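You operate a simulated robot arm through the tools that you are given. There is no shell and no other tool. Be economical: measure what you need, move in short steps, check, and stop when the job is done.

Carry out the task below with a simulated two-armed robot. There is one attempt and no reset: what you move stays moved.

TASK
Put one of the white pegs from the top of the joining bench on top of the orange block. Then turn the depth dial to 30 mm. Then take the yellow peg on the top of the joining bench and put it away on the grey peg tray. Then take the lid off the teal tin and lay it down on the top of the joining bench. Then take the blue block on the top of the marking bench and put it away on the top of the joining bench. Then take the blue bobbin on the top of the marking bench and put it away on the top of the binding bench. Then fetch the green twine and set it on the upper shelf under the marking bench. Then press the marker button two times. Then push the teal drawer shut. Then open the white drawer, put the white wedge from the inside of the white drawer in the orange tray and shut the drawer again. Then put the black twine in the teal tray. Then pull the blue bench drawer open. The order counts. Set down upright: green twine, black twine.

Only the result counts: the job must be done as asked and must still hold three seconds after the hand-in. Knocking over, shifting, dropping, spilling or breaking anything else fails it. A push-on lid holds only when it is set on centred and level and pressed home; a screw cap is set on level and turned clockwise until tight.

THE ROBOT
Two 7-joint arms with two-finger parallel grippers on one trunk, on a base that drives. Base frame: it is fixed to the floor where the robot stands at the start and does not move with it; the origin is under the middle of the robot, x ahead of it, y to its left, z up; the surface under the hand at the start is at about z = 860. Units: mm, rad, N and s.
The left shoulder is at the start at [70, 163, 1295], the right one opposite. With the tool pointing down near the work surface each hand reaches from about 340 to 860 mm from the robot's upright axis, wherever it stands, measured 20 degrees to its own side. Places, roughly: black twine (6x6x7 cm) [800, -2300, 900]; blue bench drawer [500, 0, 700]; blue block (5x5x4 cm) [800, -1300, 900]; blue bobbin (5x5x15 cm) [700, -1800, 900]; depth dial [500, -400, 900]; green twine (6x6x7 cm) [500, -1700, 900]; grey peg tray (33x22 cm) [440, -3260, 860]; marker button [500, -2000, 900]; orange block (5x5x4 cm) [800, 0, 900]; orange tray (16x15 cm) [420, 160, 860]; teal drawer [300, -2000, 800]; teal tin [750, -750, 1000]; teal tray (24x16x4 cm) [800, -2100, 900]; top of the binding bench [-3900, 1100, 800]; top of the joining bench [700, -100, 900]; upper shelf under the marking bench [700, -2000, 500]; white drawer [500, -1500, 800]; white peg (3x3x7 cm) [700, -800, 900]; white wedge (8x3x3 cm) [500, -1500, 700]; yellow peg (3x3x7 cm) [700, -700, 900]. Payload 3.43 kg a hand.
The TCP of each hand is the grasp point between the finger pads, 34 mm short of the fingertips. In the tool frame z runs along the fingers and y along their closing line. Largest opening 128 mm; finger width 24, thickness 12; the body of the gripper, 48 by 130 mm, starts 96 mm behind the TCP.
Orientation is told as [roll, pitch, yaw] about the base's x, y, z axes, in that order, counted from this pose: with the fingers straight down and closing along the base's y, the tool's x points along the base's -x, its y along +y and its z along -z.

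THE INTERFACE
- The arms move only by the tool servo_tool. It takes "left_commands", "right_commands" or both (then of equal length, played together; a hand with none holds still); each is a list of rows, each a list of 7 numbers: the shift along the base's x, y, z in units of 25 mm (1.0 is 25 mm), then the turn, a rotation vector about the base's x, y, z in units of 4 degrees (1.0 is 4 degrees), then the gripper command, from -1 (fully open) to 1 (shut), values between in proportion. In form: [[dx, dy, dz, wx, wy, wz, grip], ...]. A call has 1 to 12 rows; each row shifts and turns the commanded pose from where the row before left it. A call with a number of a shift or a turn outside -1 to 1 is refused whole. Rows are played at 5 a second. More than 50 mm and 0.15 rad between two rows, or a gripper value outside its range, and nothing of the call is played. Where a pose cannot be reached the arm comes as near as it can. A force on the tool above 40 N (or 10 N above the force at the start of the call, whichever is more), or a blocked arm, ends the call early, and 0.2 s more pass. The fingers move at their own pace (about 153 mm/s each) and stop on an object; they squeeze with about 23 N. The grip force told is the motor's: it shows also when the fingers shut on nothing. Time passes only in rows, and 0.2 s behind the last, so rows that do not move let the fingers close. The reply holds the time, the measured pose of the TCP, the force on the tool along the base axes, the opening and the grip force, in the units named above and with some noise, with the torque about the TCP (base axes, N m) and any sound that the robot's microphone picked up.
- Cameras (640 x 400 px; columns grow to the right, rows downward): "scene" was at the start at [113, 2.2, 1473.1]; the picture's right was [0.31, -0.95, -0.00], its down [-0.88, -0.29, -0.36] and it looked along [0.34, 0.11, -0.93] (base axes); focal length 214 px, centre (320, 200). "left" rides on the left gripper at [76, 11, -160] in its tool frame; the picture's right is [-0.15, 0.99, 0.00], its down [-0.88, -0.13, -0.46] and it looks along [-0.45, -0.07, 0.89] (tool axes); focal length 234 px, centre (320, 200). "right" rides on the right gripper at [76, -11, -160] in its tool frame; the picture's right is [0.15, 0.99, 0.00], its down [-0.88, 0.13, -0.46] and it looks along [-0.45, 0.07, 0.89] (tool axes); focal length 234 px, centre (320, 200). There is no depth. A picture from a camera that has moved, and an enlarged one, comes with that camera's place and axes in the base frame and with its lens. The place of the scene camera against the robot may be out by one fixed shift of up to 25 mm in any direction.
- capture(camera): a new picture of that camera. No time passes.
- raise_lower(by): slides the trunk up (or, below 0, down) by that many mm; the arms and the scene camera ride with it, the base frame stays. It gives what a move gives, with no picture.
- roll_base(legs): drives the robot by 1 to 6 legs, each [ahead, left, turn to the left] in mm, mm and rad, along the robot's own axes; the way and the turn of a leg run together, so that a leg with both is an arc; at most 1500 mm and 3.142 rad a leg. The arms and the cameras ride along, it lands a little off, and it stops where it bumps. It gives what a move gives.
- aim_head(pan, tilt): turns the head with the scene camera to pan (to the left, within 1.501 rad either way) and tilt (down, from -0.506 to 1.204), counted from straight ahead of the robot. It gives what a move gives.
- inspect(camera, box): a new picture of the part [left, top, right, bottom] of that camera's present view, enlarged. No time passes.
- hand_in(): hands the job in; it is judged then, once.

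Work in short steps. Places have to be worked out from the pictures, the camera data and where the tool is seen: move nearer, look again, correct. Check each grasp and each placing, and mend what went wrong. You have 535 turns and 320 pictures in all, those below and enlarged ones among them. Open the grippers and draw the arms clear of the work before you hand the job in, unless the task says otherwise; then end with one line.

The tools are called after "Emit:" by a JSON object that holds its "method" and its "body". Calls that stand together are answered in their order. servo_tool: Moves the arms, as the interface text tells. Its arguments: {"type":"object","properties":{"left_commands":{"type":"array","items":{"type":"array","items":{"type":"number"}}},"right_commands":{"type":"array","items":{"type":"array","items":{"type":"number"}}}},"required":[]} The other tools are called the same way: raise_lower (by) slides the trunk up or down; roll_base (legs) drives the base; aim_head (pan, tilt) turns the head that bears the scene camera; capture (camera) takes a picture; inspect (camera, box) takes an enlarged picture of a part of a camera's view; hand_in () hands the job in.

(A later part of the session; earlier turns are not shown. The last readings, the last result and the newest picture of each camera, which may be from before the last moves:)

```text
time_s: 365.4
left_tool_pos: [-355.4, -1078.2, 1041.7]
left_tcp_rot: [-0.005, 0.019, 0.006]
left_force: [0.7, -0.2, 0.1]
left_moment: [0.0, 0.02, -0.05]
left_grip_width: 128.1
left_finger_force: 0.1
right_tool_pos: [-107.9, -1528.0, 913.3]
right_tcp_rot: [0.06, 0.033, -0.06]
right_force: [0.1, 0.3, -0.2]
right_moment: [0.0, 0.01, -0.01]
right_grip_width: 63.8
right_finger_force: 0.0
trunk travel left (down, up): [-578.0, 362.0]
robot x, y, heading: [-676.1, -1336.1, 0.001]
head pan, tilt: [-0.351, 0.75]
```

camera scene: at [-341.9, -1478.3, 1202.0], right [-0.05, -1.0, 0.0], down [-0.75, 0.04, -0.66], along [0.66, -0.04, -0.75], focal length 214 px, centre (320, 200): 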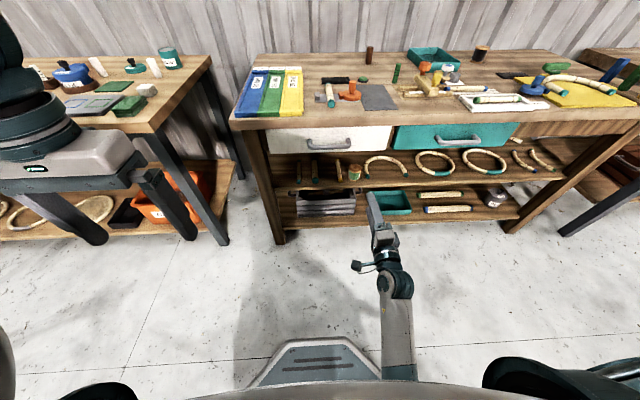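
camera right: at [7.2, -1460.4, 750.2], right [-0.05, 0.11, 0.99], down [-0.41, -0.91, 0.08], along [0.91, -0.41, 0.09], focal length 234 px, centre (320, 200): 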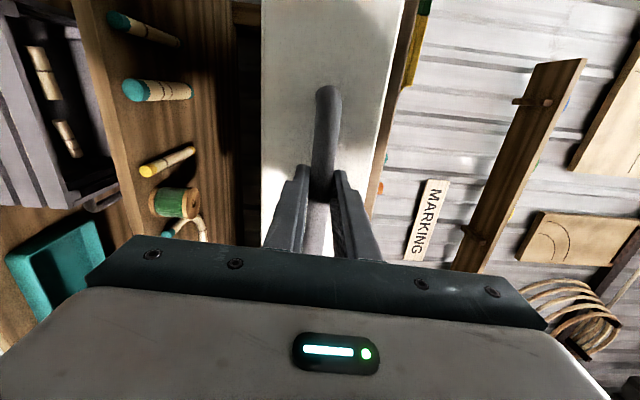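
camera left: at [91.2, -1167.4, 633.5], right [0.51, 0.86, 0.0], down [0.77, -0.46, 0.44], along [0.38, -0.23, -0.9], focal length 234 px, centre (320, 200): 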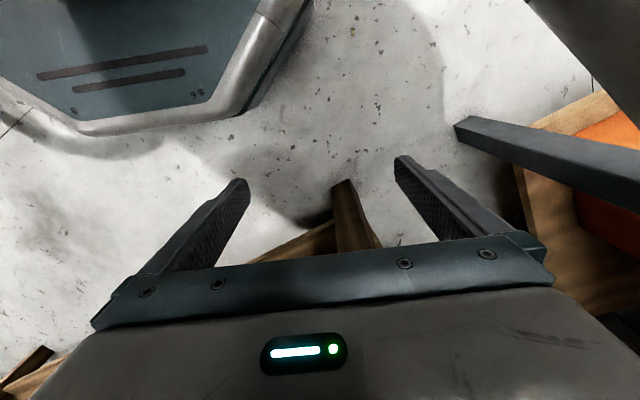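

Emit:
{"method": "servo_tool", "body": {"right_commands": [[0, 0, 0.4, -0.86, -0.47, 0.86, 0], [0, 0, 0.4, 0, 0, 0, 0]]}}

Emit:
{"method": "roll_base", "body": {"legs": [[310, 0, 0]]}}

Emit:
{"method": "capture", "body": {"camera": "right"}}

```text
time_s: 365.9
left_tool_pos: [-356.3, -1079.5, 1041.3]
left_tcp_rot: [-0.004, 0.018, 0.006]
left_force: [-0.8, 0.1, 0.1]
left_moment: [0.0, 0.0, -0.02]
left_grip_width: 127.7
left_finger_force: 0.1
right_tool_pos: [-108.5, -1529.1, 933.0]
right_tcp_rot: [0.002, -0.002, -0.002]
right_force: [-0.6, 0.4, -1.3]
right_moment: [0.01, -0.02, 0.0]
right_grip_width: 64.2
right_finger_force: 0.2
trunk travel left (down, up): [-578.0, 362.0]
robot x, y, heading: [-677.7, -1337.8, -0.005]
head pan, tilt: [-0.351, 0.75]
```

```text
time_s: 368.0
left_tool_pos: [-49.0, -1079.5, 1041.4]
left_tcp_rot: [-0.003, 0.021, 0.008]
left_force: [-0.3, -2.0, 0.3]
left_moment: [0.04, 0.04, 0.03]
left_grip_width: 128.2
left_finger_force: 0.1
right_tool_pos: [201.1, -1529.1, 933.4]
right_tcp_rot: [0.002, -0.002, -0.001]
right_force: [0.4, 0.4, -1.3]
right_moment: [-0.02, 0.01, -0.02]
right_grip_width: 64.1
right_finger_force: 0.0
trunk travel left (down, up): [-578.0, 362.0]
robot x, y, heading: [-369.6, -1337.7, -0.003]
head pan, tilt: [-0.351, 0.75]
```

```text
161 pictures are left
camera right: at [125.1, -1540.6, 1093.0], right [-0.15, 0.99, 0.0], down [0.88, 0.13, 0.46], along [0.45, 0.07, -0.89], focal length 234 px, centre (320, 200)
```

right: 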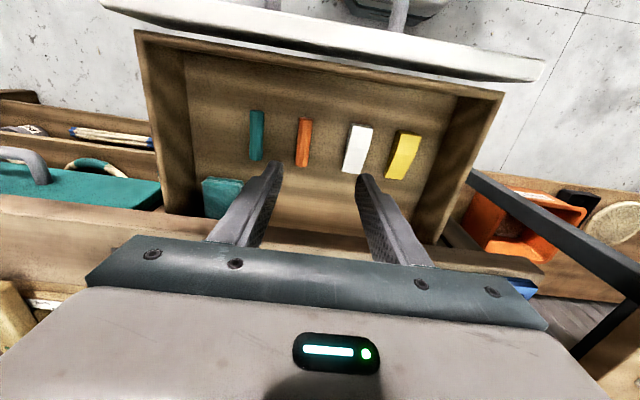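

Emit:
{"method": "inspect", "body": {"camera": "right", "box": [230, 90, 450, 210]}}

```text
2.91 times, centred on (340, 150) of right
camera zoom: at [125.1, -1540.6, 1093.0], right [-0.15, 0.99, 0.0], down [0.88, 0.13, 0.46], along [0.45, 0.07, -0.89], focal length 681 px, centre (262, 346)
```

zoom: 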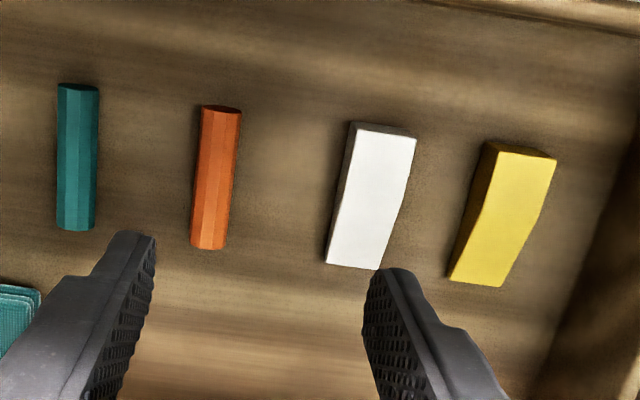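

White wedge: thick end near (188,-1471), thin end toward x≈250. Lower over it.

Emit:
{"method": "servo_tool", "body": {"right_commands": [[0, 1, 0, 0, 0, 0, 0], [0, 1, -0.5, 0, 0, 0, 0], [0, 0.3, -1, 0, 0, -0.3, 0], [0, 0, -1, 0, 0, -0.3, 0], [0, 0, -1, 0, 0, -0.3, 0], [0, 0, -1, 0, 0, 0, 0]]}}

Emit:
{"method": "capture", "body": {"camera": "right"}}

```text
time_s: 369.4
left_tool_pos: [-47.6, -1080.2, 1041.1]
left_tcp_rot: [-0.004, 0.02, 0.007]
left_force: [0.0, -0.7, 0.4]
left_moment: [0.0, 0.0, 0.03]
left_grip_width: 128.0
left_finger_force: 0.1
right_tool_pos: [199.7, -1472.2, 820.9]
right_tcp_rot: [0.002, -0.003, -0.064]
right_force: [0.8, 0.3, -0.7]
right_moment: [-0.01, 0.0, 0.06]
right_grip_width: 63.6
right_finger_force: 0.0
trunk travel left (down, up): [-578.0, 362.0]
robot x, y, heading: [-370.3, -1341.4, -0.0]
head pan, tilt: [-0.351, 0.75]
```

```text
159 pictures are left
camera right: at [124.4, -1478.3, 980.9], right [-0.08, 1.0, 0.0], down [0.89, 0.07, 0.46], along [0.46, 0.04, -0.89], focal length 234 px, centre (320, 200)
```

right: 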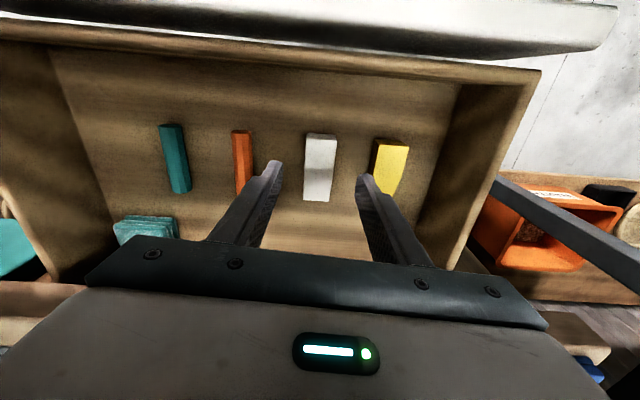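

Aligned. Narrow the opening and descend; watch for floor contact.

Emit:
{"method": "servo_tool", "body": {"right_commands": [[0, 0, -1, 0, 0, 0, 0.2], [0, 0, -1, 0, 0, 0, 0.2], [0, 0, -0.4, 0, 0, 0, 0.2], [0, 0, -0.1, 0, 0, 0, 0.2]]}}

Emit:
{"method": "capture", "body": {"camera": "right"}}

```text
time_s: 370.4
left_tool_pos: [-49.6, -1080.2, 1041.9]
left_tcp_rot: [-0.001, 0.018, 0.005]
left_force: [0.8, -0.9, 0.9]
left_moment: [0.0, 0.02, 0.01]
left_grip_width: 128.0
left_finger_force: 0.1
right_tool_pos: [203.6, -1471.5, 766.6]
right_tcp_rot: [0.006, -0.016, -0.065]
right_force: [-0.3, -2.4, 25.4]
right_moment: [-0.78, 0.35, 0.25]
right_grip_width: 52.1
right_finger_force: 0.5
trunk travel left (down, up): [-578.0, 362.0]
robot x, y, heading: [-371.1, -1342.7, -0.002]
head pan, tilt: [-0.351, 0.75]
stopped in row 4 (right hand): the force on the tool passed its limit at 44 N (the readings are from after the stop); the commanded pose is now the measured one
```

```text
158 pictures are left
camera right: at [125.1, -1479.1, 925.1], right [-0.08, 1.0, 0.0], down [0.88, 0.07, 0.47], along [0.47, 0.04, -0.88], focal length 234 px, centre (320, 200)
```

right: 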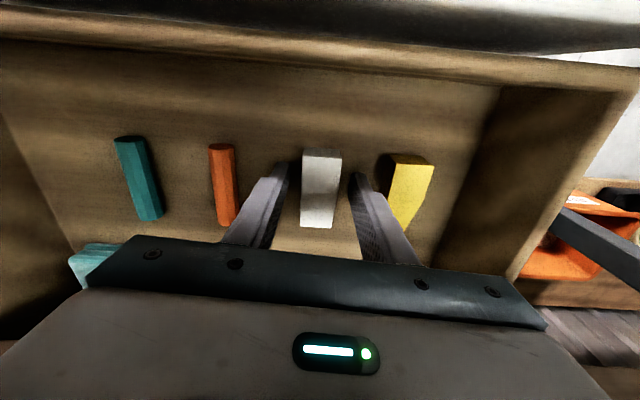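

Drawer floor is at z≈731. Raise 3 mm, level, close and lift.

Emit:
{"method": "servo_tool", "body": {"right_commands": [[0, 0, 0.14, 0, 0.2, 0, 0.2], [0, 0, 0, 0, 0, 0, 0.6], [0, 0, 0, 0, 0, 0, 1], [0, 0, 0, 0, 0, 0, 1], [0, 0, 0.5, 0, 0, 0, 1], [0, 0, 1, 0, 0, 0, 1], [0, 0, 1, 0, 0, 0, 1]]}}

Emit:
{"method": "capture", "body": {"camera": "right"}}

```text
time_s: 372.0
left_tool_pos: [-48.8, -1080.4, 1040.9]
left_tcp_rot: [-0.003, 0.019, 0.007]
left_force: [0.5, -0.5, -0.2]
left_moment: [0.01, 0.01, -0.01]
left_grip_width: 128.0
left_finger_force: 0.2
right_tool_pos: [201.2, -1471.9, 830.4]
right_tcp_rot: [0.001, 0.004, -0.064]
right_force: [0.5, -0.3, 0.4]
right_moment: [0.05, -0.01, 0.01]
right_grip_width: 28.9
right_finger_force: 23.0
trunk travel left (down, up): [-578.0, 362.0]
robot x, y, heading: [-368.2, -1339.8, -0.006]
head pan, tilt: [-0.351, 0.75]
```

```text
157 pictures are left
camera right: at [127.1, -1478.5, 989.4], right [-0.08, 1.0, 0.0], down [0.89, 0.07, 0.45], along [0.45, 0.04, -0.89], focal length 234 px, centre (320, 200)
```

right: 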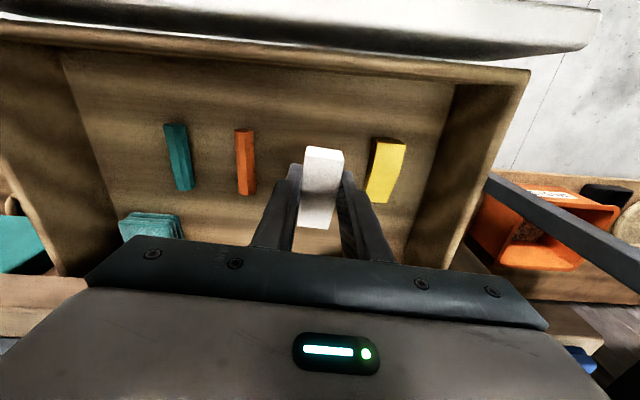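

Wedge held. Raise, back off, and drive to the orange tray at (420,160).

Emit:
{"method": "servo_tool", "body": {"right_commands": [[0, 0, 1, 0, 0, 0.3, 1], [0, 0, 1, 0, 0, 0.3, 1], [0, 0, 1, 0, 0, 0.3, 1], [0, 0, 1, 0, 0, 0, 1], [0, 0, 1, 0, 0, 0, 1]]}}

Emit:
{"method": "raise_lower", "body": {"by": 202}}

Emit:
{"method": "roll_base", "body": {"legs": [[-200, 0, 0], [0, 1000, 0.003], [0, 640, 0]]}}

Emit:
{"method": "aim_head", "body": {"pan": -0.1, "tilt": 0.7}}

Emit:
{"method": "capture", "body": {"camera": "scene"}}

```text
time_s: 373.2
left_tool_pos: [-48.6, -1079.7, 1040.4]
left_tcp_rot: [-0.004, 0.018, 0.007]
left_force: [-0.1, -0.6, 0.1]
left_moment: [0.0, 0.0, -0.01]
left_grip_width: 127.9
left_finger_force: 0.0
right_tool_pos: [200.8, -1471.8, 953.0]
right_tcp_rot: [0.002, 0.006, 0.0]
right_force: [-0.4, -0.4, 0.0]
right_moment: [0.02, 0.0, 0.0]
right_grip_width: 28.8
right_finger_force: 23.3
trunk travel left (down, up): [-578.0, 362.0]
robot x, y, heading: [-369.7, -1338.8, -0.001]
head pan, tilt: [-0.351, 0.75]
```

```text
time_s: 375.4
left_tool_pos: [-48.3, -1079.9, 1242.8]
left_tcp_rot: [-0.004, 0.019, 0.006]
left_force: [-0.6, 0.3, -0.3]
left_moment: [0.01, -0.02, 0.02]
left_grip_width: 128.0
left_finger_force: 0.1
right_tool_pos: [201.5, -1471.2, 1156.6]
right_tcp_rot: [0.002, 0.002, -0.002]
right_force: [0.5, -0.4, 0.4]
right_moment: [0.02, -0.03, -0.03]
right_grip_width: 29.0
right_finger_force: 23.2
trunk travel left (down, up): [-780.0, 160.0]
robot x, y, heading: [-368.5, -1336.2, -0.001]
head pan, tilt: [-0.351, 0.75]
```

```text
time_s: 384.9
left_tool_pos: [-257.3, 560.0, 1241.9]
left_tcp_rot: [-0.004, 0.019, 0.019]
left_force: [0.3, 0.1, 0.1]
left_moment: [0.02, 0.02, -0.01]
left_grip_width: 127.9
left_finger_force: 0.1
right_tool_pos: [-2.3, 170.6, 1155.1]
right_tcp_rot: [0.004, 0.006, 0.009]
right_force: [0.1, 0.2, -0.5]
right_moment: [0.03, 0.03, -0.06]
right_grip_width: 28.6
right_finger_force: 23.2
trunk travel left (down, up): [-780.0, 160.0]
robot x, y, heading: [-573.8, 295.2, 0.01]
head pan, tilt: [-0.351, 0.75]
```

```text
time_s: 385.7
left_tool_pos: [-258.3, 560.7, 1242.6]
left_tcp_rot: [-0.004, 0.021, 0.018]
left_force: [-0.4, -0.1, 0.3]
left_moment: [0.02, -0.04, 0.02]
left_grip_width: 128.0
left_finger_force: 0.1
right_tool_pos: [-2.8, 172.1, 1156.1]
right_tcp_rot: [0.001, 0.003, 0.01]
right_force: [0.1, -0.1, -0.2]
right_moment: [0.01, 0.02, 0.01]
right_grip_width: 28.8
right_finger_force: 22.8
trunk travel left (down, up): [-780.0, 160.0]
robot x, y, heading: [-577.0, 296.0, 0.012]
head pan, tilt: [-0.099, 0.7]
```

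```text
156 pictures are left
camera scene: at [-432.0, 275.3, 1514.1], right [-0.09, -1.0, 0.0], down [-0.64, 0.06, -0.76], along [0.76, -0.07, -0.64], focal length 214 px, centre (320, 200)
```

scene: 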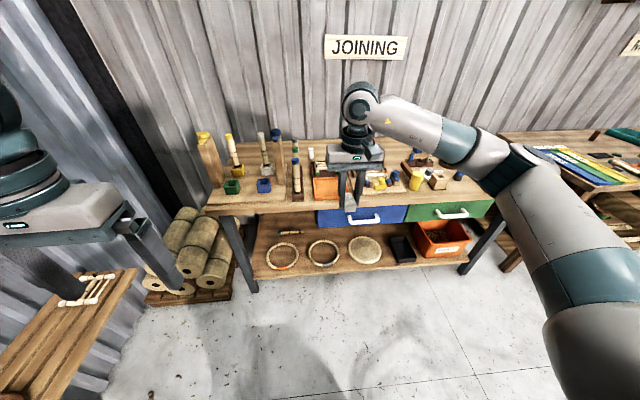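

Emit:
{"method": "roll_base", "body": {"legs": [[430, -15, -0.012]]}}

Emit:
{"method": "capture", "body": {"camera": "right"}}

Emit:
{"method": "capture", "body": {"camera": "scene"}}

```text
time_s: 388.3
left_tool_pos: [173.1, 543.1, 1243.5]
left_tcp_rot: [-0.005, 0.017, 0.01]
left_force: [0.0, 0.4, 0.5]
left_moment: [-0.04, 0.0, 0.03]
left_grip_width: 127.8
left_finger_force: 0.0
right_tool_pos: [424.7, 151.3, 1155.7]
right_tcp_rot: [0.005, 0.004, 0.0]
right_force: [0.0, -0.2, 0.1]
right_moment: [-0.01, 0.01, 0.0]
right_grip_width: 28.8
right_finger_force: 22.7
trunk travel left (down, up): [-780.0, 160.0]
robot x, y, heading: [-144.6, 282.8, 0.004]
head pan, tilt: [-0.099, 0.7]
```

```text
155 pictures are left
camera right: at [350.1, 140.5, 1316.1], right [-0.15, 0.99, 0.0], down [0.88, 0.13, 0.45], along [0.45, 0.07, -0.89], focal length 234 px, centre (320, 200)
```

right: 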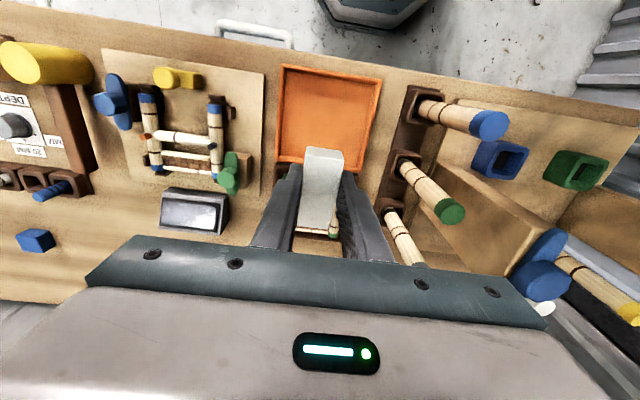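

```text
154 pictures are left
camera scene: at [-3.9, 260.6, 1514.2], right [-0.1, -0.99, 0.0], down [-0.64, 0.06, -0.77], along [0.76, -0.08, -0.64], focal length 214 px, centre (320, 200)
```

scene: 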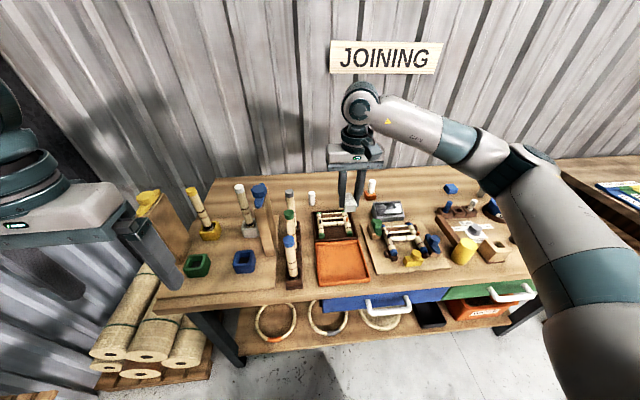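

Orange tray centre ≈ (419,160). Move the wedge over it and lower.

Emit:
{"method": "servo_tool", "body": {"right_commands": [[-0.8, 0.35, -1, 0, 0, 0, 1], [0, 0, -1, 0, 0, 0, 1], [0, 0, -1, 0, 0, 0, 1], [0, 0, -1, 0, 0, 0, 1], [0, 0, -1, 0, 0, 0, 1], [0, 0, -1, 0, 0, 0, 1], [0, 0, -1, 0, 0, 0, 1]]}}

Emit:
{"method": "capture", "body": {"camera": "right"}}

```text
time_s: 389.9
left_tool_pos: [174.6, 543.9, 1243.7]
left_tcp_rot: [-0.004, 0.018, 0.008]
left_force: [0.3, -0.3, 0.1]
left_moment: [-0.02, -0.02, 0.01]
left_grip_width: 127.9
left_finger_force: 0.1
right_tool_pos: [404.7, 161.4, 979.3]
right_tcp_rot: [0.005, 0.002, 0.002]
right_force: [-1.0, 0.2, -0.7]
right_moment: [0.01, -0.04, 0.02]
right_grip_width: 28.9
right_finger_force: 22.8
trunk travel left (down, up): [-780.0, 160.0]
robot x, y, heading: [-145.8, 285.1, 0.003]
head pan, tilt: [-0.099, 0.7]
```

```text
153 pictures are left
camera right: at [331.3, 148.9, 1139.9], right [-0.15, 0.99, 0.0], down [0.88, 0.13, 0.45], along [0.45, 0.07, -0.89], focal length 234 px, centre (320, 200)
```

right: 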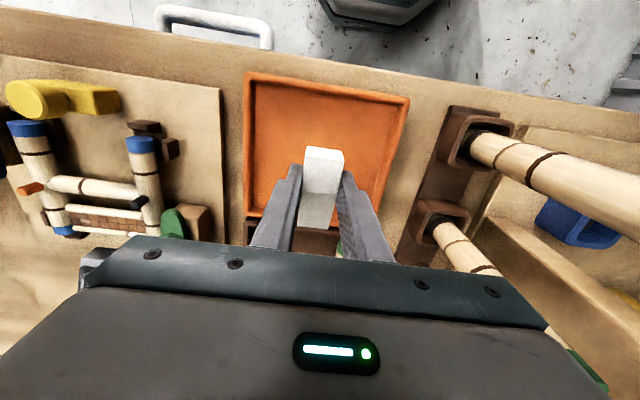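

Emit:
{"method": "servo_tool", "body": {"right_commands": [[0, 0, -1, 0, 0, 0, 1], [0, 0, -1, 0, 0, 0, 1], [0, 0, -0.5, 0, 0, 0, 1], [0, 0, -0.15, 0, 0, 0, 1], [0, 0, -0.15, 0, 0, 0, 1], [0, 0, -0.12, 0, 0, 0, 1]]}}

```text
time_s: 391.3
left_tool_pos: [174.3, 543.8, 1243.7]
left_tcp_rot: [-0.003, 0.021, 0.008]
left_force: [0.0, 0.0, 0.2]
left_moment: [0.01, 0.0, 0.02]
left_grip_width: 128.1
left_finger_force: 0.1
right_tool_pos: [405.0, 161.6, 907.1]
right_tcp_rot: [0.003, 0.003, 0.0]
right_force: [-0.1, 0.4, -0.5]
right_moment: [0.0, 0.01, -0.01]
right_grip_width: 28.9
right_finger_force: 22.6
trunk travel left (down, up): [-780.0, 160.0]
robot x, y, heading: [-154.3, 284.5, 0.004]
head pan, tilt: [-0.099, 0.7]
```

Emit:
{"method": "servo_tool", "body": {"right_commands": [[0, 0, -0.12, 0, 0, 0, 1], [0, 0, -0.12, 0, 0, 0, 1], [0, 0, -0.12, 0, 0, 0, 1]]}}

```text
time_s: 392.1
left_tool_pos: [171.8, 543.1, 1244.5]
left_tcp_rot: [-0.003, 0.016, 0.01]
left_force: [-0.1, 0.4, 0.5]
left_moment: [0.03, -0.02, -0.03]
left_grip_width: 128.1
left_finger_force: 0.1
right_tool_pos: [405.3, 160.2, 901.8]
right_tcp_rot: [0.004, 0.001, -0.001]
right_force: [-0.9, -4.8, 24.0]
right_moment: [-0.49, 0.28, 0.07]
right_grip_width: 29.2
right_finger_force: 23.1
trunk travel left (down, up): [-780.0, 160.0]
robot x, y, heading: [-149.4, 284.8, 0.002]
head pan, tilt: [-0.099, 0.7]
```

Contact with the tray floor. Relieve, open, rise.

Emit:
{"method": "servo_tool", "body": {"right_commands": [[0, 0, 0.12, 0, 0, 0, 1], [0, 0, 0, 0, 0, 0, 0.4], [0, 0, 0, 0, 0, 0, 0.1], [0, 0, 0, 0, 0, 0, 0.1], [0, 0, 1, 0, 0, 0, 0.1], [0, 0, 1, 0, 0, 0, 0.1], [0, 0, 1, 0, 0, 0, 0.1], [0, 0, 1, 0, 0, 0, 0.1], [0, 0, 1, 0, 0, 0, 0.1], [0, 0, 1, 0, 0, 0, 0.1], [0, 0, 1, 0, 0, 0, 0.1], [0, 0, 1, 0, 0, 0, 0.1]]}}

Emit:
{"method": "capture", "body": {"camera": "right"}}

```text
time_s: 394.7
left_tool_pos: [174.9, 544.2, 1242.8]
left_tcp_rot: [-0.003, 0.017, 0.008]
left_force: [0.6, 0.9, -0.6]
left_moment: [0.02, -0.02, -0.01]
left_grip_width: 127.9
left_finger_force: 0.0
right_tool_pos: [404.8, 161.3, 1101.9]
right_tcp_rot: [0.002, 0.005, 0.001]
right_force: [0.3, -0.1, 0.3]
right_moment: [-0.02, 0.03, -0.02]
right_grip_width: 57.7
right_finger_force: 0.1
trunk travel left (down, up): [-780.0, 160.0]
robot x, y, heading: [-144.5, 284.2, -0.001]
head pan, tilt: [-0.099, 0.7]
```

```text
152 pictures are left
camera right: at [330.2, 149.6, 1262.0], right [-0.15, 0.99, 0.0], down [0.88, 0.13, 0.45], along [0.45, 0.07, -0.89], focal length 234 px, centre (320, 200)
```

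right: 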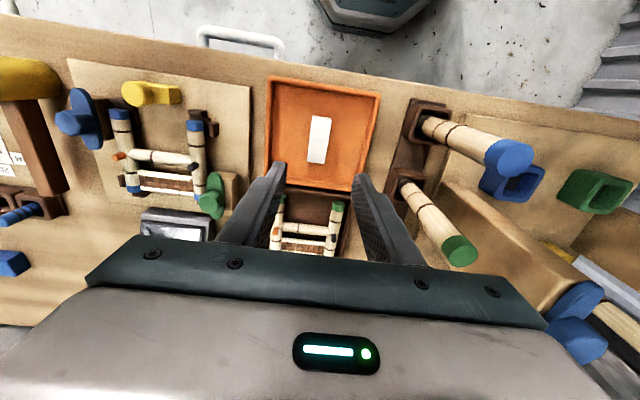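

Wedge lies in the orange tray. Drive back to shut the white drawer.

Emit:
{"method": "servo_tool", "body": {"right_commands": [[0, 0, 1, 0, 0, 0, 1], [0, 0, 1, 0, 0, 0, 1]]}}

Emit:
{"method": "roll_base", "body": {"legs": [[-480, 0, 0], [0, -1000, 0], [0, -660, 0]]}}

Emit:
{"method": "aim_head", "body": {"pan": -0.2, "tilt": 0.7}}

Emit:
{"method": "capture", "body": {"camera": "scene"}}

Emit:
{"method": "capture", "body": {"camera": "right"}}

```text
time_s: 395.3
left_tool_pos: [174.3, 543.6, 1243.0]
left_tcp_rot: [-0.002, 0.017, 0.007]
left_force: [0.6, -0.6, 0.1]
left_moment: [0.01, 0.01, 0.03]
left_grip_width: 128.0
left_finger_force: 0.1
right_tool_pos: [404.5, 161.1, 1151.1]
right_tcp_rot: [0.003, 0.004, -0.001]
right_force: [-0.2, -0.1, 0.0]
right_moment: [0.04, 0.0, -0.02]
right_grip_width: 0.0
right_finger_force: 22.8
trunk travel left (down, up): [-780.0, 160.0]
robot x, y, heading: [-144.7, 285.5, -0.0]
head pan, tilt: [-0.099, 0.7]
```

```text
time_s: 406.2
left_tool_pos: [-300.8, -1118.4, 1243.0]
left_tcp_rot: [-0.004, 0.019, 0.005]
left_force: [-0.3, 0.4, 0.5]
left_moment: [0.0, -0.06, 0.03]
left_grip_width: 128.1
left_finger_force: 0.1
right_tool_pos: [-69.7, -1501.9, 1151.4]
right_tcp_rot: [0.001, 0.003, -0.002]
right_force: [0.4, 0.4, -0.4]
right_moment: [-0.02, 0.04, -0.04]
right_grip_width: 0.2
right_finger_force: 23.3
trunk travel left (down, up): [-780.0, 160.0]
robot x, y, heading: [-619.6, -1375.3, -0.003]
head pan, tilt: [-0.099, 0.7]
```

```text
time_s: 406.9
left_tool_pos: [-299.5, -1118.9, 1243.4]
left_tcp_rot: [-0.003, 0.018, 0.005]
left_force: [-0.2, -0.1, 0.6]
left_moment: [0.02, 0.01, 0.02]
left_grip_width: 128.1
left_finger_force: 0.0
right_tool_pos: [-70.8, -1502.2, 1151.8]
right_tcp_rot: [0.004, 0.005, -0.002]
right_force: [0.5, -0.4, 0.1]
right_moment: [0.04, -0.02, 0.02]
right_grip_width: 0.0
right_finger_force: 22.9
trunk travel left (down, up): [-780.0, 160.0]
robot x, y, heading: [-624.5, -1376.0, -0.001]
head pan, tilt: [-0.201, 0.7]
```

```text
151 pictures are left
camera scene: at [-479.4, -1410.2, 1514.1], right [-0.2, -0.98, 0.0], down [-0.63, 0.13, -0.76], along [0.75, -0.15, -0.64], focal length 214 px, centre (320, 200)
```

scene: 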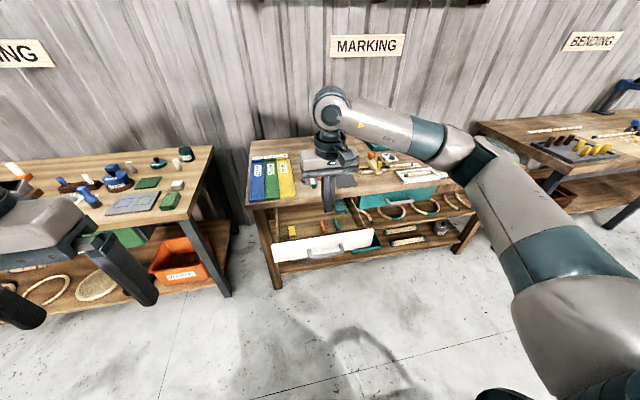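

```text
150 pictures are left
camera right: at [-145.2, -1513.4, 1311.5], right [-0.14, 0.99, 0.0], down [0.88, 0.13, 0.45], along [0.45, 0.07, -0.89], focal length 234 px, centre (320, 200)
```

right: 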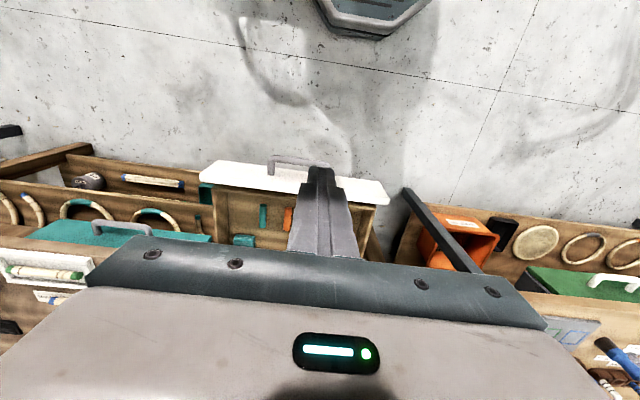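

Lower the closed fingers in front of the handle (y≈-1530).

Emit:
{"method": "servo_tool", "body": {"right_commands": [[0, -0.5, -1, 0, 0, 0, 1], [0, -0.6, -1, 0, 0, 0, 1], [0, 0, -1, 0, 0, 0, 1], [0, 0, -1, 0, 0, 0, 1], [0, 0, -1, 0, 0, 0, 1], [0, 0, -1, 0, 0, 0, 1], [0, 0, -1, 0, 0, 0, 1], [0, 0, -1, 0, 0, 0, 1], [0, 0, -1, 0, 0, 0, 1], [0, 0, -1, 0, 0, 0, 1], [0, 0, -1, 0, 0, 0, 1], [0, 0, -1, 0, 0, 0, 1]]}}

Emit:
{"method": "servo_tool", "body": {"right_commands": [[0, 0, -1, 0, 0, 0, 1], [0, 0, -1, 0, 0, 0, 1], [0, 0, -1, 0, 0, 0, 1], [0, 0, -0.3, 0, 0, 0, 1]]}}

Emit:
{"method": "capture", "body": {"camera": "right"}}

```text
time_s: 409.5
left_tool_pos: [-300.3, -1118.1, 1243.5]
left_tcp_rot: [-0.004, 0.018, 0.004]
left_force: [0.1, 0.3, -0.1]
left_moment: [-0.01, 0.0, 0.03]
left_grip_width: 128.3
left_finger_force: 0.0
right_tool_pos: [-69.4, -1528.0, 850.0]
right_tcp_rot: [0.005, 0.007, -0.003]
right_force: [0.0, 0.1, 0.2]
right_moment: [0.02, 0.02, 0.0]
right_grip_width: 0.0
right_finger_force: 22.9
trunk travel left (down, up): [-780.0, 160.0]
robot x, y, heading: [-621.0, -1378.1, -0.005]
head pan, tilt: [-0.201, 0.7]
```

```text
time_s: 410.5
left_tool_pos: [-299.7, -1119.9, 1243.9]
left_tcp_rot: [-0.003, 0.02, 0.005]
left_force: [-0.1, -0.7, -0.7]
left_moment: [0.01, 0.0, 0.01]
left_grip_width: 127.8
left_finger_force: 0.0
right_tool_pos: [-71.1, -1529.0, 767.8]
right_tcp_rot: [0.001, 0.005, -0.002]
right_force: [0.3, -0.5, 0.0]
right_moment: [-0.02, 0.03, -0.03]
right_grip_width: 0.0
right_finger_force: 23.0
trunk travel left (down, up): [-780.0, 160.0]
robot x, y, heading: [-622.5, -1379.0, -0.003]
head pan, tilt: [-0.201, 0.7]
```

```text
149 pictures are left
camera right: at [-145.2, -1540.5, 929.0], right [-0.14, 0.99, 0.0], down [0.88, 0.13, 0.45], along [0.45, 0.07, -0.89], focal length 234 px, centre (320, 200)
```

right: 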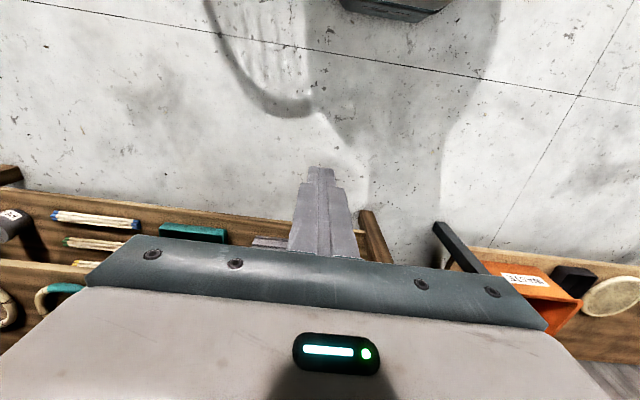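

Emit:
{"method": "roll_base", "body": {"legs": [[150, 0, 0], [130, 0, 0]]}}

Emit:
{"method": "capture", "body": {"camera": "scene"}}

Emit:
{"method": "capture", "body": {"camera": "right"}}

```text
time_s: 412.7
left_tool_pos: [-25.0, -1120.7, 1242.7]
left_tcp_rot: [-0.004, 0.018, 0.005]
left_force: [0.3, -0.5, -0.5]
left_moment: [0.01, 0.0, -0.01]
left_grip_width: 128.1
left_finger_force: 0.0
right_tool_pos: [205.4, -1530.8, 769.2]
right_tcp_rot: [0.004, 0.003, -0.003]
right_force: [0.4, -0.7, -0.3]
right_moment: [-0.02, -0.01, -0.04]
right_grip_width: 0.0
right_finger_force: 22.8
trunk travel left (down, up): [-780.0, 160.0]
robot x, y, heading: [-348.7, -1381.0, -0.001]
head pan, tilt: [-0.201, 0.7]
```

```text
148 pictures are left
camera scene: at [-203.7, -1410.9, 1514.2], right [-0.2, -0.98, 0.0], down [-0.63, 0.13, -0.77], along [0.75, -0.16, -0.64], focal length 214 px, centre (320, 200)
```

scene: 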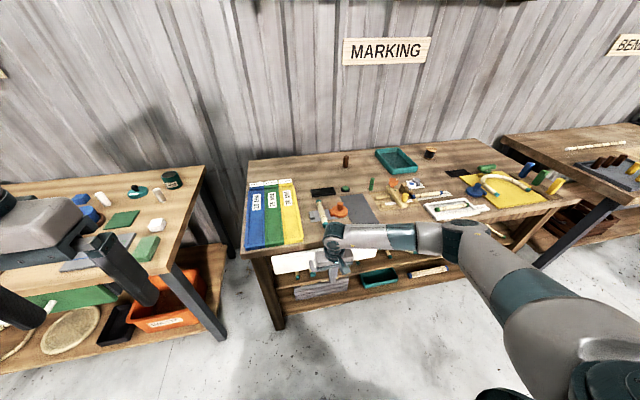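

```text
147 pictures are left
camera right: at [130.5, -1541.8, 929.6], right [-0.14, 0.99, 0.0], down [0.88, 0.13, 0.45], along [0.45, 0.07, -0.89], focal length 234 px, centre (320, 200)
```

right: 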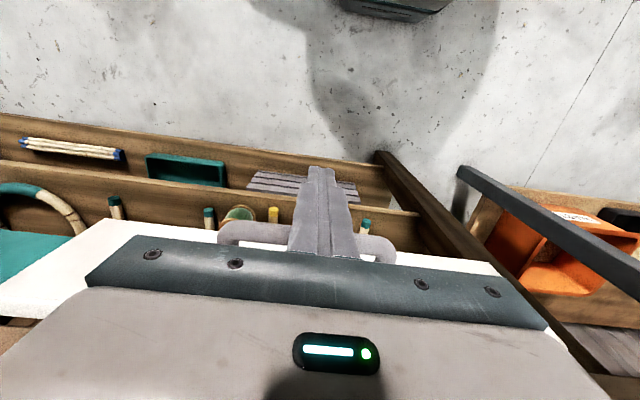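

Drawer moving along. Finish with the arm, watching the force.

Emit:
{"method": "servo_tool", "body": {"right_commands": [[1, 0, 0, 0, 0, 0, 1], [0.6, 0, 0, 0, 0, 0, 1], [0.3, 0, 0, 0, 0, 0, 1], [0.25, 0, 0, 0, 0, 0, 1], [0.25, 0, 0, 0, 0, 0, 1], [0.25, 0, 0, 0, 0, 0, 1]]}}

```text
time_s: 414.2
left_tool_pos: [-26.2, -1120.5, 1243.3]
left_tcp_rot: [-0.001, 0.017, 0.002]
left_force: [0.1, 0.4, -0.1]
left_moment: [0.0, 0.01, 0.04]
left_grip_width: 128.1
left_finger_force: 0.0
right_tool_pos: [260.2, -1530.6, 767.0]
right_tcp_rot: [0.003, 0.023, 0.0]
right_force: [-24.9, -4.0, 33.3]
right_moment: [0.23, 0.06, 0.05]
right_grip_width: 0.1
right_finger_force: 23.4
trunk travel left (down, up): [-780.0, 160.0]
robot x, y, heading: [-345.6, -1378.0, -0.005]
head pan, tilt: [-0.201, 0.7]
stopped in row 6 (right hand): the force on the tool passed its limit at 45 N (the readings are from after the stop); the commanded pose is now the measured one
```

Firm stop at the same x as the teal drawer: shut. Retract and check.

Emit:
{"method": "servo_tool", "body": {"right_commands": [[-0.6, 0, 0, 0, -0.3, 0, 1], [-1, 0, 0, 0, 0, 0, 1], [-1, 0, 0, 0, 0, 0, 1], [-1, 0, 0, 0, 0, 0, 1], [-1, 0, 1, 0, 0, 0, 1], [0, 0, 1, 0, 0, 0, 1], [0, 0, 1, 0, 0, 0, 1], [0, 0, 1, 0, 0, 0, 1], [0, 0, 1, 0, 0, 0, 1], [0, 0, 1, 0, 0, 0, 1], [0, 0, 1, 0, 0, 0, 1], [0, 0, 1, 0, 0, 0, 1]]}}

Emit:
{"method": "inspect", "body": {"camera": "scene", "box": [220, 140, 540, 330]}}

```text
time_s: 416.8
left_tool_pos: [-24.2, -1120.7, 1243.3]
left_tcp_rot: [-0.003, 0.018, 0.003]
left_force: [-0.3, -0.5, -0.3]
left_moment: [-0.01, -0.01, 0.01]
left_grip_width: 127.9
left_finger_force: 0.1
right_tool_pos: [148.2, -1530.6, 966.1]
right_tcp_rot: [0.003, -0.003, -0.002]
right_force: [-0.4, -0.1, -1.0]
right_moment: [0.02, 0.02, -0.02]
right_grip_width: 0.0
right_finger_force: 23.1
trunk travel left (down, up): [-780.0, 160.0]
robot x, y, heading: [-345.9, -1383.3, -0.006]
head pan, tilt: [-0.201, 0.7]
```

```text
2.00 times, centred on (380, 235) of scene
camera zoom: at [-203.8, -1410.9, 1514.1], right [-0.2, -0.98, 0.0], down [-0.63, 0.13, -0.76], along [0.75, -0.16, -0.64], focal length 429 px, centre (200, 130)
```

zoom: 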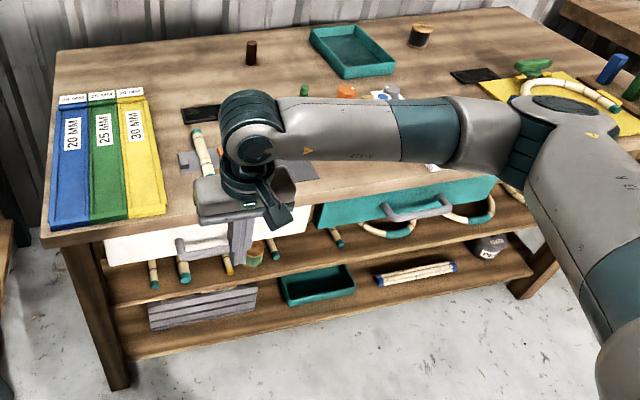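

Both drawers are shut. Now the black twine at about (819,-2301): raise the hand and drive there.

Emit:
{"method": "servo_tool", "body": {"right_commands": [[0.5, 0, 1, 0, 0, 0, 0], [0.5, 0, 1, 0, 0, 0, -0.5], [0.5, 0, 1, 0, 0, 0, -0.5], [0.5, 0, 1, 0, 0, 0, -0.5], [0.5, 0, 1, 0, 0, 0, -0.5], [0.5, 0, 1, 0, 0, 0, -0.5], [0, 0, 1, 0, 0, 0, -0.5], [0, 0, 1, 0, 0, 0, -0.5]]}}

Emit:
{"method": "roll_base", "body": {"legs": [[0, -760, 0.005], [360, 0, 0]]}}

Emit:
{"method": "capture", "body": {"camera": "scene"}}

Emit:
{"method": "capture", "body": {"camera": "right"}}

```text
time_s: 418.6
left_tool_pos: [-24.4, -1120.2, 1243.4]
left_tcp_rot: [-0.002, 0.018, 0.004]
left_force: [0.3, 0.9, 0.1]
left_moment: [-0.03, 0.04, -0.02]
left_grip_width: 127.8
left_finger_force: 0.1
right_tool_pos: [224.6, -1529.9, 1167.1]
right_tcp_rot: [0.002, -0.003, -0.002]
right_force: [-0.2, -0.1, 0.2]
right_moment: [-0.02, 0.01, 0.01]
right_grip_width: 95.8
right_finger_force: 0.0
trunk travel left (down, up): [-780.0, 160.0]
robot x, y, heading: [-342.9, -1378.3, -0.003]
head pan, tilt: [-0.201, 0.7]
```

```text
time_s: 424.6
left_tool_pos: [335.2, -1881.5, 1244.7]
left_tcp_rot: [-0.003, 0.018, 0.0]
left_force: [-0.9, -0.6, -0.1]
left_moment: [0.02, -0.02, -0.01]
left_grip_width: 128.1
left_finger_force: 0.2
right_tool_pos: [582.6, -2292.8, 1166.3]
right_tcp_rot: [0.002, -0.004, -0.004]
right_force: [0.5, -0.1, -0.4]
right_moment: [0.0, 0.01, -0.02]
right_grip_width: 95.9
right_finger_force: 0.1
trunk travel left (down, up): [-780.0, 160.0]
robot x, y, heading: [10.9, -2143.0, -0.005]
head pan, tilt: [-0.201, 0.7]
```

```text
145 pictures are left
camera scene: at [153.8, -2172.6, 1514.2], right [-0.21, -0.98, 0.0], down [-0.63, 0.13, -0.77], along [0.75, -0.16, -0.64], focal length 214 px, centre (320, 200)
```

scene: 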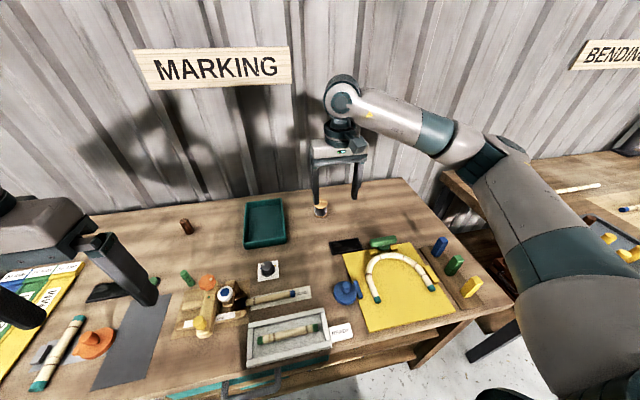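

```text
144 pictures are left
camera right: at [506.4, -2304.1, 1326.6], right [-0.14, 0.99, 0.0], down [0.88, 0.13, 0.46], along [0.45, 0.07, -0.89], focal length 234 px, centre (320, 200)
```

right: 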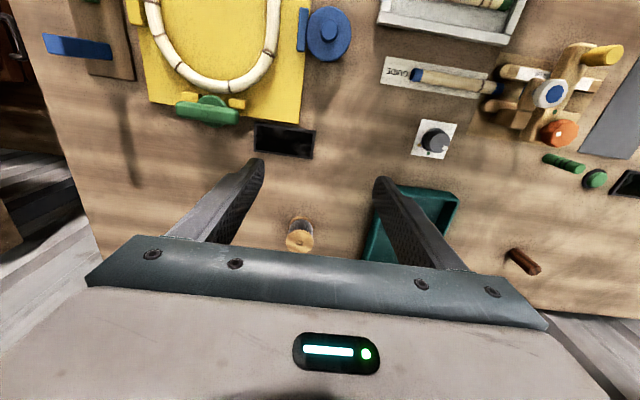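

Black twine at about (811,-2302). Move above it.

Emit:
{"method": "servo_tool", "body": {"right_commands": [[1, 0, 0, 0, 0, 0, -0.5], [1, 0, 0, 0, 0, 0, -0.5], [1, 0, 0, 0, 0, 0, -0.5], [1, 0, 0, 0, 0, 0, -0.5], [1, 0, -0.5, 0, 0, 0, -0.5], [1, 0, -0.5, 0, 0, 0, -0.5], [1, -0.2, -0.5, 0, 0, 0, -0.5], [1, -0.2, -0.5, 0, 0, 0, -0.5], [0.9, 0, -1, 0, 0, 0, -0.5], [0, 0, -1, 0, 0, 0, -0.5]]}}

Emit:
{"method": "capture", "body": {"camera": "right"}}

```text
time_s: 426.8
left_tool_pos: [334.9, -1883.7, 1243.0]
left_tcp_rot: [-0.001, 0.019, 0.002]
left_force: [0.1, 0.3, 0.4]
left_moment: [-0.03, -0.01, 0.01]
left_grip_width: 127.9
left_finger_force: 0.1
right_tool_pos: [806.3, -2303.4, 1064.8]
right_tcp_rot: [0.005, -0.005, -0.004]
right_force: [0.3, 0.3, -0.3]
right_moment: [0.01, 0.02, -0.02]
right_grip_width: 96.3
right_finger_force: 0.0
trunk travel left (down, up): [-780.0, 160.0]
robot x, y, heading: [13.5, -2140.2, -0.011]
head pan, tilt: [-0.201, 0.7]
```

```text
143 pictures are left
camera right: at [730.2, -2314.9, 1225.0], right [-0.14, 0.99, 0.0], down [0.88, 0.13, 0.46], along [0.45, 0.07, -0.89], focal length 234 px, centre (320, 200)
```

right: 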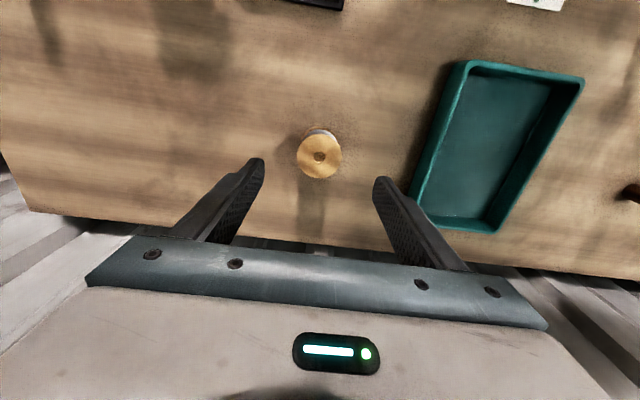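

Emit:
{"method": "servo_tool", "body": {"right_commands": [[0.45, 0.04, -1, 0, 0, 0, -0.5], [0, 0, -1, 0, 0, 0, -0.5], [0, 0, -1, 0, 0, 0, -0.5], [0, 0, -1, 0, 0, 0, -0.5], [0, 0, -1, 0, 0, 0, -0.5]]}}

Emit:
{"method": "capture", "body": {"camera": "right"}}

```text
time_s: 428.0
left_tool_pos: [335.6, -1882.7, 1243.6]
left_tcp_rot: [-0.003, 0.02, 0.003]
left_force: [-0.5, 0.5, -0.5]
left_moment: [0.02, 0.01, -0.03]
left_grip_width: 128.0
left_finger_force: 0.1
right_tool_pos: [816.2, -2301.9, 940.3]
right_tcp_rot: [0.002, -0.001, -0.002]
right_force: [0.3, 0.8, -0.3]
right_moment: [0.03, -0.01, -0.01]
right_grip_width: 95.9
right_finger_force: 0.1
trunk travel left (down, up): [-780.0, 160.0]
robot x, y, heading: [13.8, -2140.1, -0.006]
head pan, tilt: [-0.201, 0.7]
```

```text
142 pictures are left
camera right: at [740.8, -2313.1, 1100.2], right [-0.14, 0.99, 0.0], down [0.88, 0.13, 0.46], along [0.45, 0.07, -0.89], focal length 234 px, centre (320, 200)
```

right: 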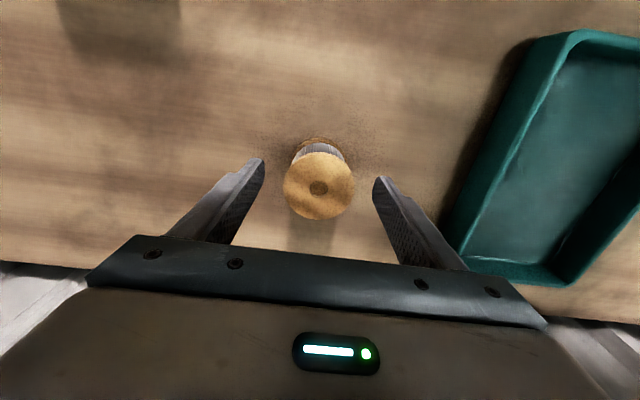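

Emit:
{"method": "servo_tool", "body": {"right_commands": [[0, 0, -1, 0, 0, 0, -0.5], [0, 0, -0.5, 0, 0, 0, -0.5], [0, 0, 0, 0, 0, 0, 0.2], [0, 0, 0, 0, 0, 0, 1], [0, 0, 0, 0, 0, 0, 1], [0, 0, 0.5, 0, 0, 0, 1], [0, 0, 1, 0, 0, 0, 1], [0, 0, 1, 0, 0, 0, 1], [0, 0, 1, 0, 0, 0, 1], [-0.5, 0, 1, 0, 0, 0, 1]]}}

Emit:
{"method": "capture", "body": {"camera": "right"}}

```text
time_s: 430.2
left_tool_pos: [333.5, -1883.5, 1244.6]
left_tcp_rot: [-0.003, 0.016, 0.001]
left_force: [0.0, 0.0, -0.4]
left_moment: [0.02, -0.03, 0.01]
left_grip_width: 128.0
left_finger_force: 0.0
right_tool_pos: [803.4, -2303.7, 1016.8]
right_tcp_rot: [0.005, -0.003, -0.003]
right_force: [-0.3, -0.5, -0.3]
right_moment: [-0.01, 0.02, 0.0]
right_grip_width: 58.9
right_finger_force: 23.1
trunk travel left (down, up): [-780.0, 160.0]
robot x, y, heading: [9.9, -2136.0, -0.005]
head pan, tilt: [-0.201, 0.7]
```

```text
141 pictures are left
camera right: at [727.6, -2315.1, 1176.9], right [-0.14, 0.99, 0.0], down [0.88, 0.13, 0.46], along [0.45, 0.07, -0.89], focal length 234 px, centre (320, 200)
```

right: 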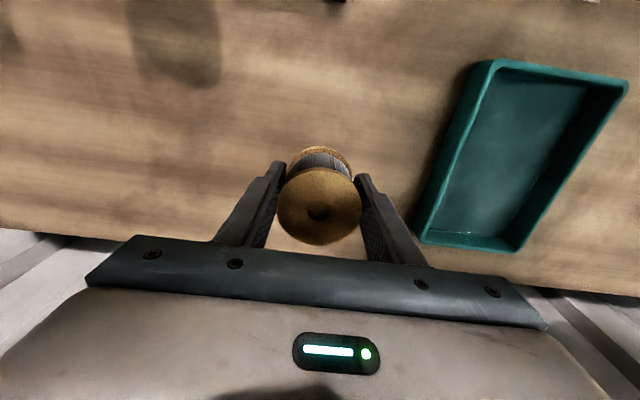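

Twine held. Shift the base 235 mm left to bring it over the teal tray.

Emit:
{"method": "roll_base", "body": {"legs": [[0, 240, 0.004]]}}

Emit:
{"method": "capture", "body": {"camera": "right"}}

```text
time_s: 432.0
left_tool_pos: [334.6, -1645.3, 1244.0]
left_tcp_rot: [-0.003, 0.016, 0.007]
left_force: [-0.8, -0.4, 0.9]
left_moment: [-0.01, -0.02, 0.0]
left_grip_width: 128.0
left_finger_force: 0.2
right_tool_pos: [806.2, -2063.5, 1015.9]
right_tcp_rot: [0.003, -0.002, 0.0]
right_force: [0.4, -0.2, -1.8]
right_moment: [0.0, 0.02, 0.0]
right_grip_width: 59.2
right_finger_force: 22.9
trunk travel left (down, up): [-780.0, 160.0]
robot x, y, heading: [9.3, -1898.9, -0.003]
head pan, tilt: [-0.201, 0.7]
```

```text
140 pictures are left
camera right: at [730.3, -2074.7, 1176.0], right [-0.15, 0.99, 0.0], down [0.88, 0.13, 0.46], along [0.45, 0.07, -0.89], focal length 234 px, centre (320, 200)
```

right: 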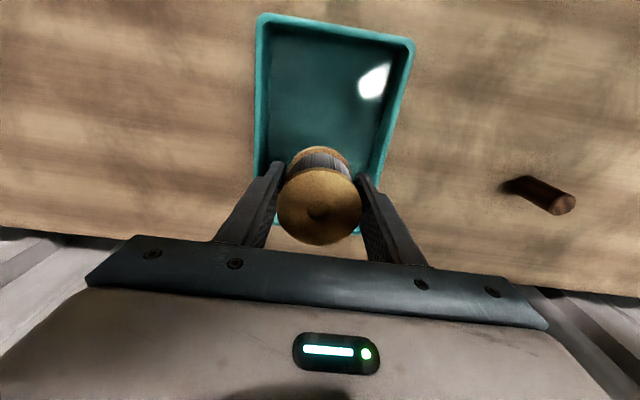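

The tray centre is right beneath (≈(800,-2063)). Lower into it.

Emit:
{"method": "servo_tool", "body": {"right_commands": [[-0.5, 0, -1, 0, 0, 0, 1], [0, 0, -1, 0, 0, 0, 1], [0, 0, -1, 0, 0, 0, 1], [0, 0, -0.9, 0, 0, 0, 1], [0, 0, -0.12, 0, 0, 0, 1], [0, 0, -0.12, 0, 0, 0, 1]]}}

```text
time_s: 433.4
left_tool_pos: [334.4, -1643.2, 1243.0]
left_tcp_rot: [-0.003, 0.017, 0.006]
left_force: [-0.4, 0.1, 0.5]
left_moment: [-0.02, -0.02, -0.02]
left_grip_width: 128.0
left_finger_force: 0.0
right_tool_pos: [793.3, -2061.3, 912.4]
right_tcp_rot: [0.002, -0.004, 0.002]
right_force: [-0.1, 0.2, -0.5]
right_moment: [0.0, 0.03, -0.01]
right_grip_width: 59.0
right_finger_force: 22.9
trunk travel left (down, up): [-780.0, 160.0]
robot x, y, heading: [11.7, -1904.1, 0.001]
head pan, tilt: [-0.201, 0.7]
```

Emit:
{"method": "servo_tool", "body": {"right_commands": [[0, 0, -0.12, 0, 0, 0, 1], [0, 0, -0.12, 0, 0, 0, 1], [0, 0, -0.1, 0, 0, 0, 1]]}}

Emit:
{"method": "capture", "body": {"camera": "right"}}

```text
time_s: 434.2
left_tool_pos: [332.0, -1643.0, 1244.9]
left_tcp_rot: [-0.005, 0.014, 0.006]
left_force: [0.4, 0.1, -0.4]
left_moment: [0.01, 0.03, 0.01]
left_grip_width: 128.0
left_finger_force: 0.1
right_tool_pos: [792.9, -2062.5, 908.8]
right_tcp_rot: [0.0, -0.011, 0.0]
right_force: [4.3, -2.7, 27.5]
right_moment: [-0.35, 0.08, 0.03]
right_grip_width: 59.1
right_finger_force: 22.5
trunk travel left (down, up): [-780.0, 160.0]
robot x, y, heading: [12.2, -1899.8, -0.002]
head pan, tilt: [-0.201, 0.7]
```

```text
139 pictures are left
camera right: at [716.3, -2073.8, 1069.1], right [-0.15, 0.99, 0.0], down [0.88, 0.13, 0.46], along [0.46, 0.07, -0.89], focal length 234 px, centre (320, 200)
```

right: 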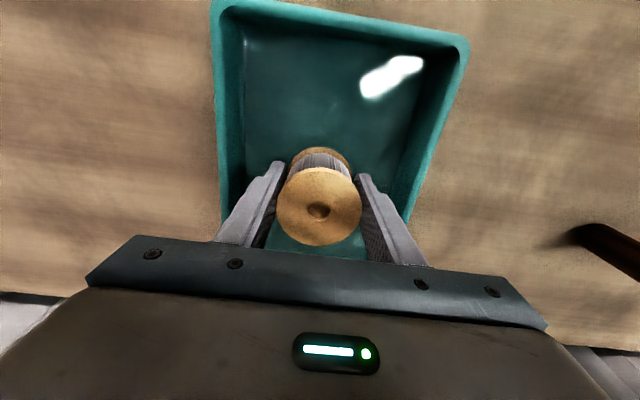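

Contact inside the tray. Relieve, open a little, rise.

Emit:
{"method": "servo_tool", "body": {"right_commands": [[0, 0, 0.12, 0, 0, 0, 1], [0, 0, 0, 0, 0, 0, 0], [0, 0, 0, 0, 0, 0, -0.25], [0, 0, 0, 0, 0, 0, -0.25], [0, 0, 1, 0, 0, 0, -0.25], [0, 0, 1, 0, 0, 0, -0.25], [0, 0, 1, 0, 0, 0, -0.25], [0, 0, 1, 0, 0, 0, -0.25], [0, 0, 1, 0, 0, 0, -0.25], [-0.5, 0, 1, 0, 0, 0, -0.25]]}}

Emit:
{"method": "capture", "body": {"camera": "right"}}

```text
time_s: 436.4
left_tool_pos: [334.3, -1644.3, 1242.9]
left_tcp_rot: [-0.004, 0.018, 0.005]
left_force: [0.1, -0.1, -0.4]
left_moment: [0.0, 0.03, 0.01]
left_grip_width: 128.0
left_finger_force: 0.0
right_tool_pos: [779.4, -2063.2, 1058.7]
right_tcp_rot: [0.005, -0.003, 0.001]
right_force: [-0.6, -0.2, -1.4]
right_moment: [0.02, -0.04, -0.02]
right_grip_width: 79.9
right_finger_force: 0.0
trunk travel left (down, up): [-780.0, 160.0]
robot x, y, heading: [12.2, -1899.2, -0.003]
head pan, tilt: [-0.201, 0.7]
```

```text
138 pictures are left
camera right: at [703.3, -2074.4, 1218.3], right [-0.15, 0.99, 0.0], down [0.88, 0.13, 0.46], along [0.45, 0.07, -0.89], focal length 234 px, centre (320, 200)
```

right: 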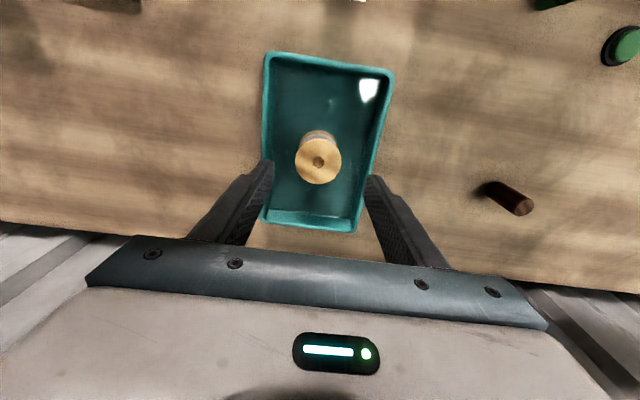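

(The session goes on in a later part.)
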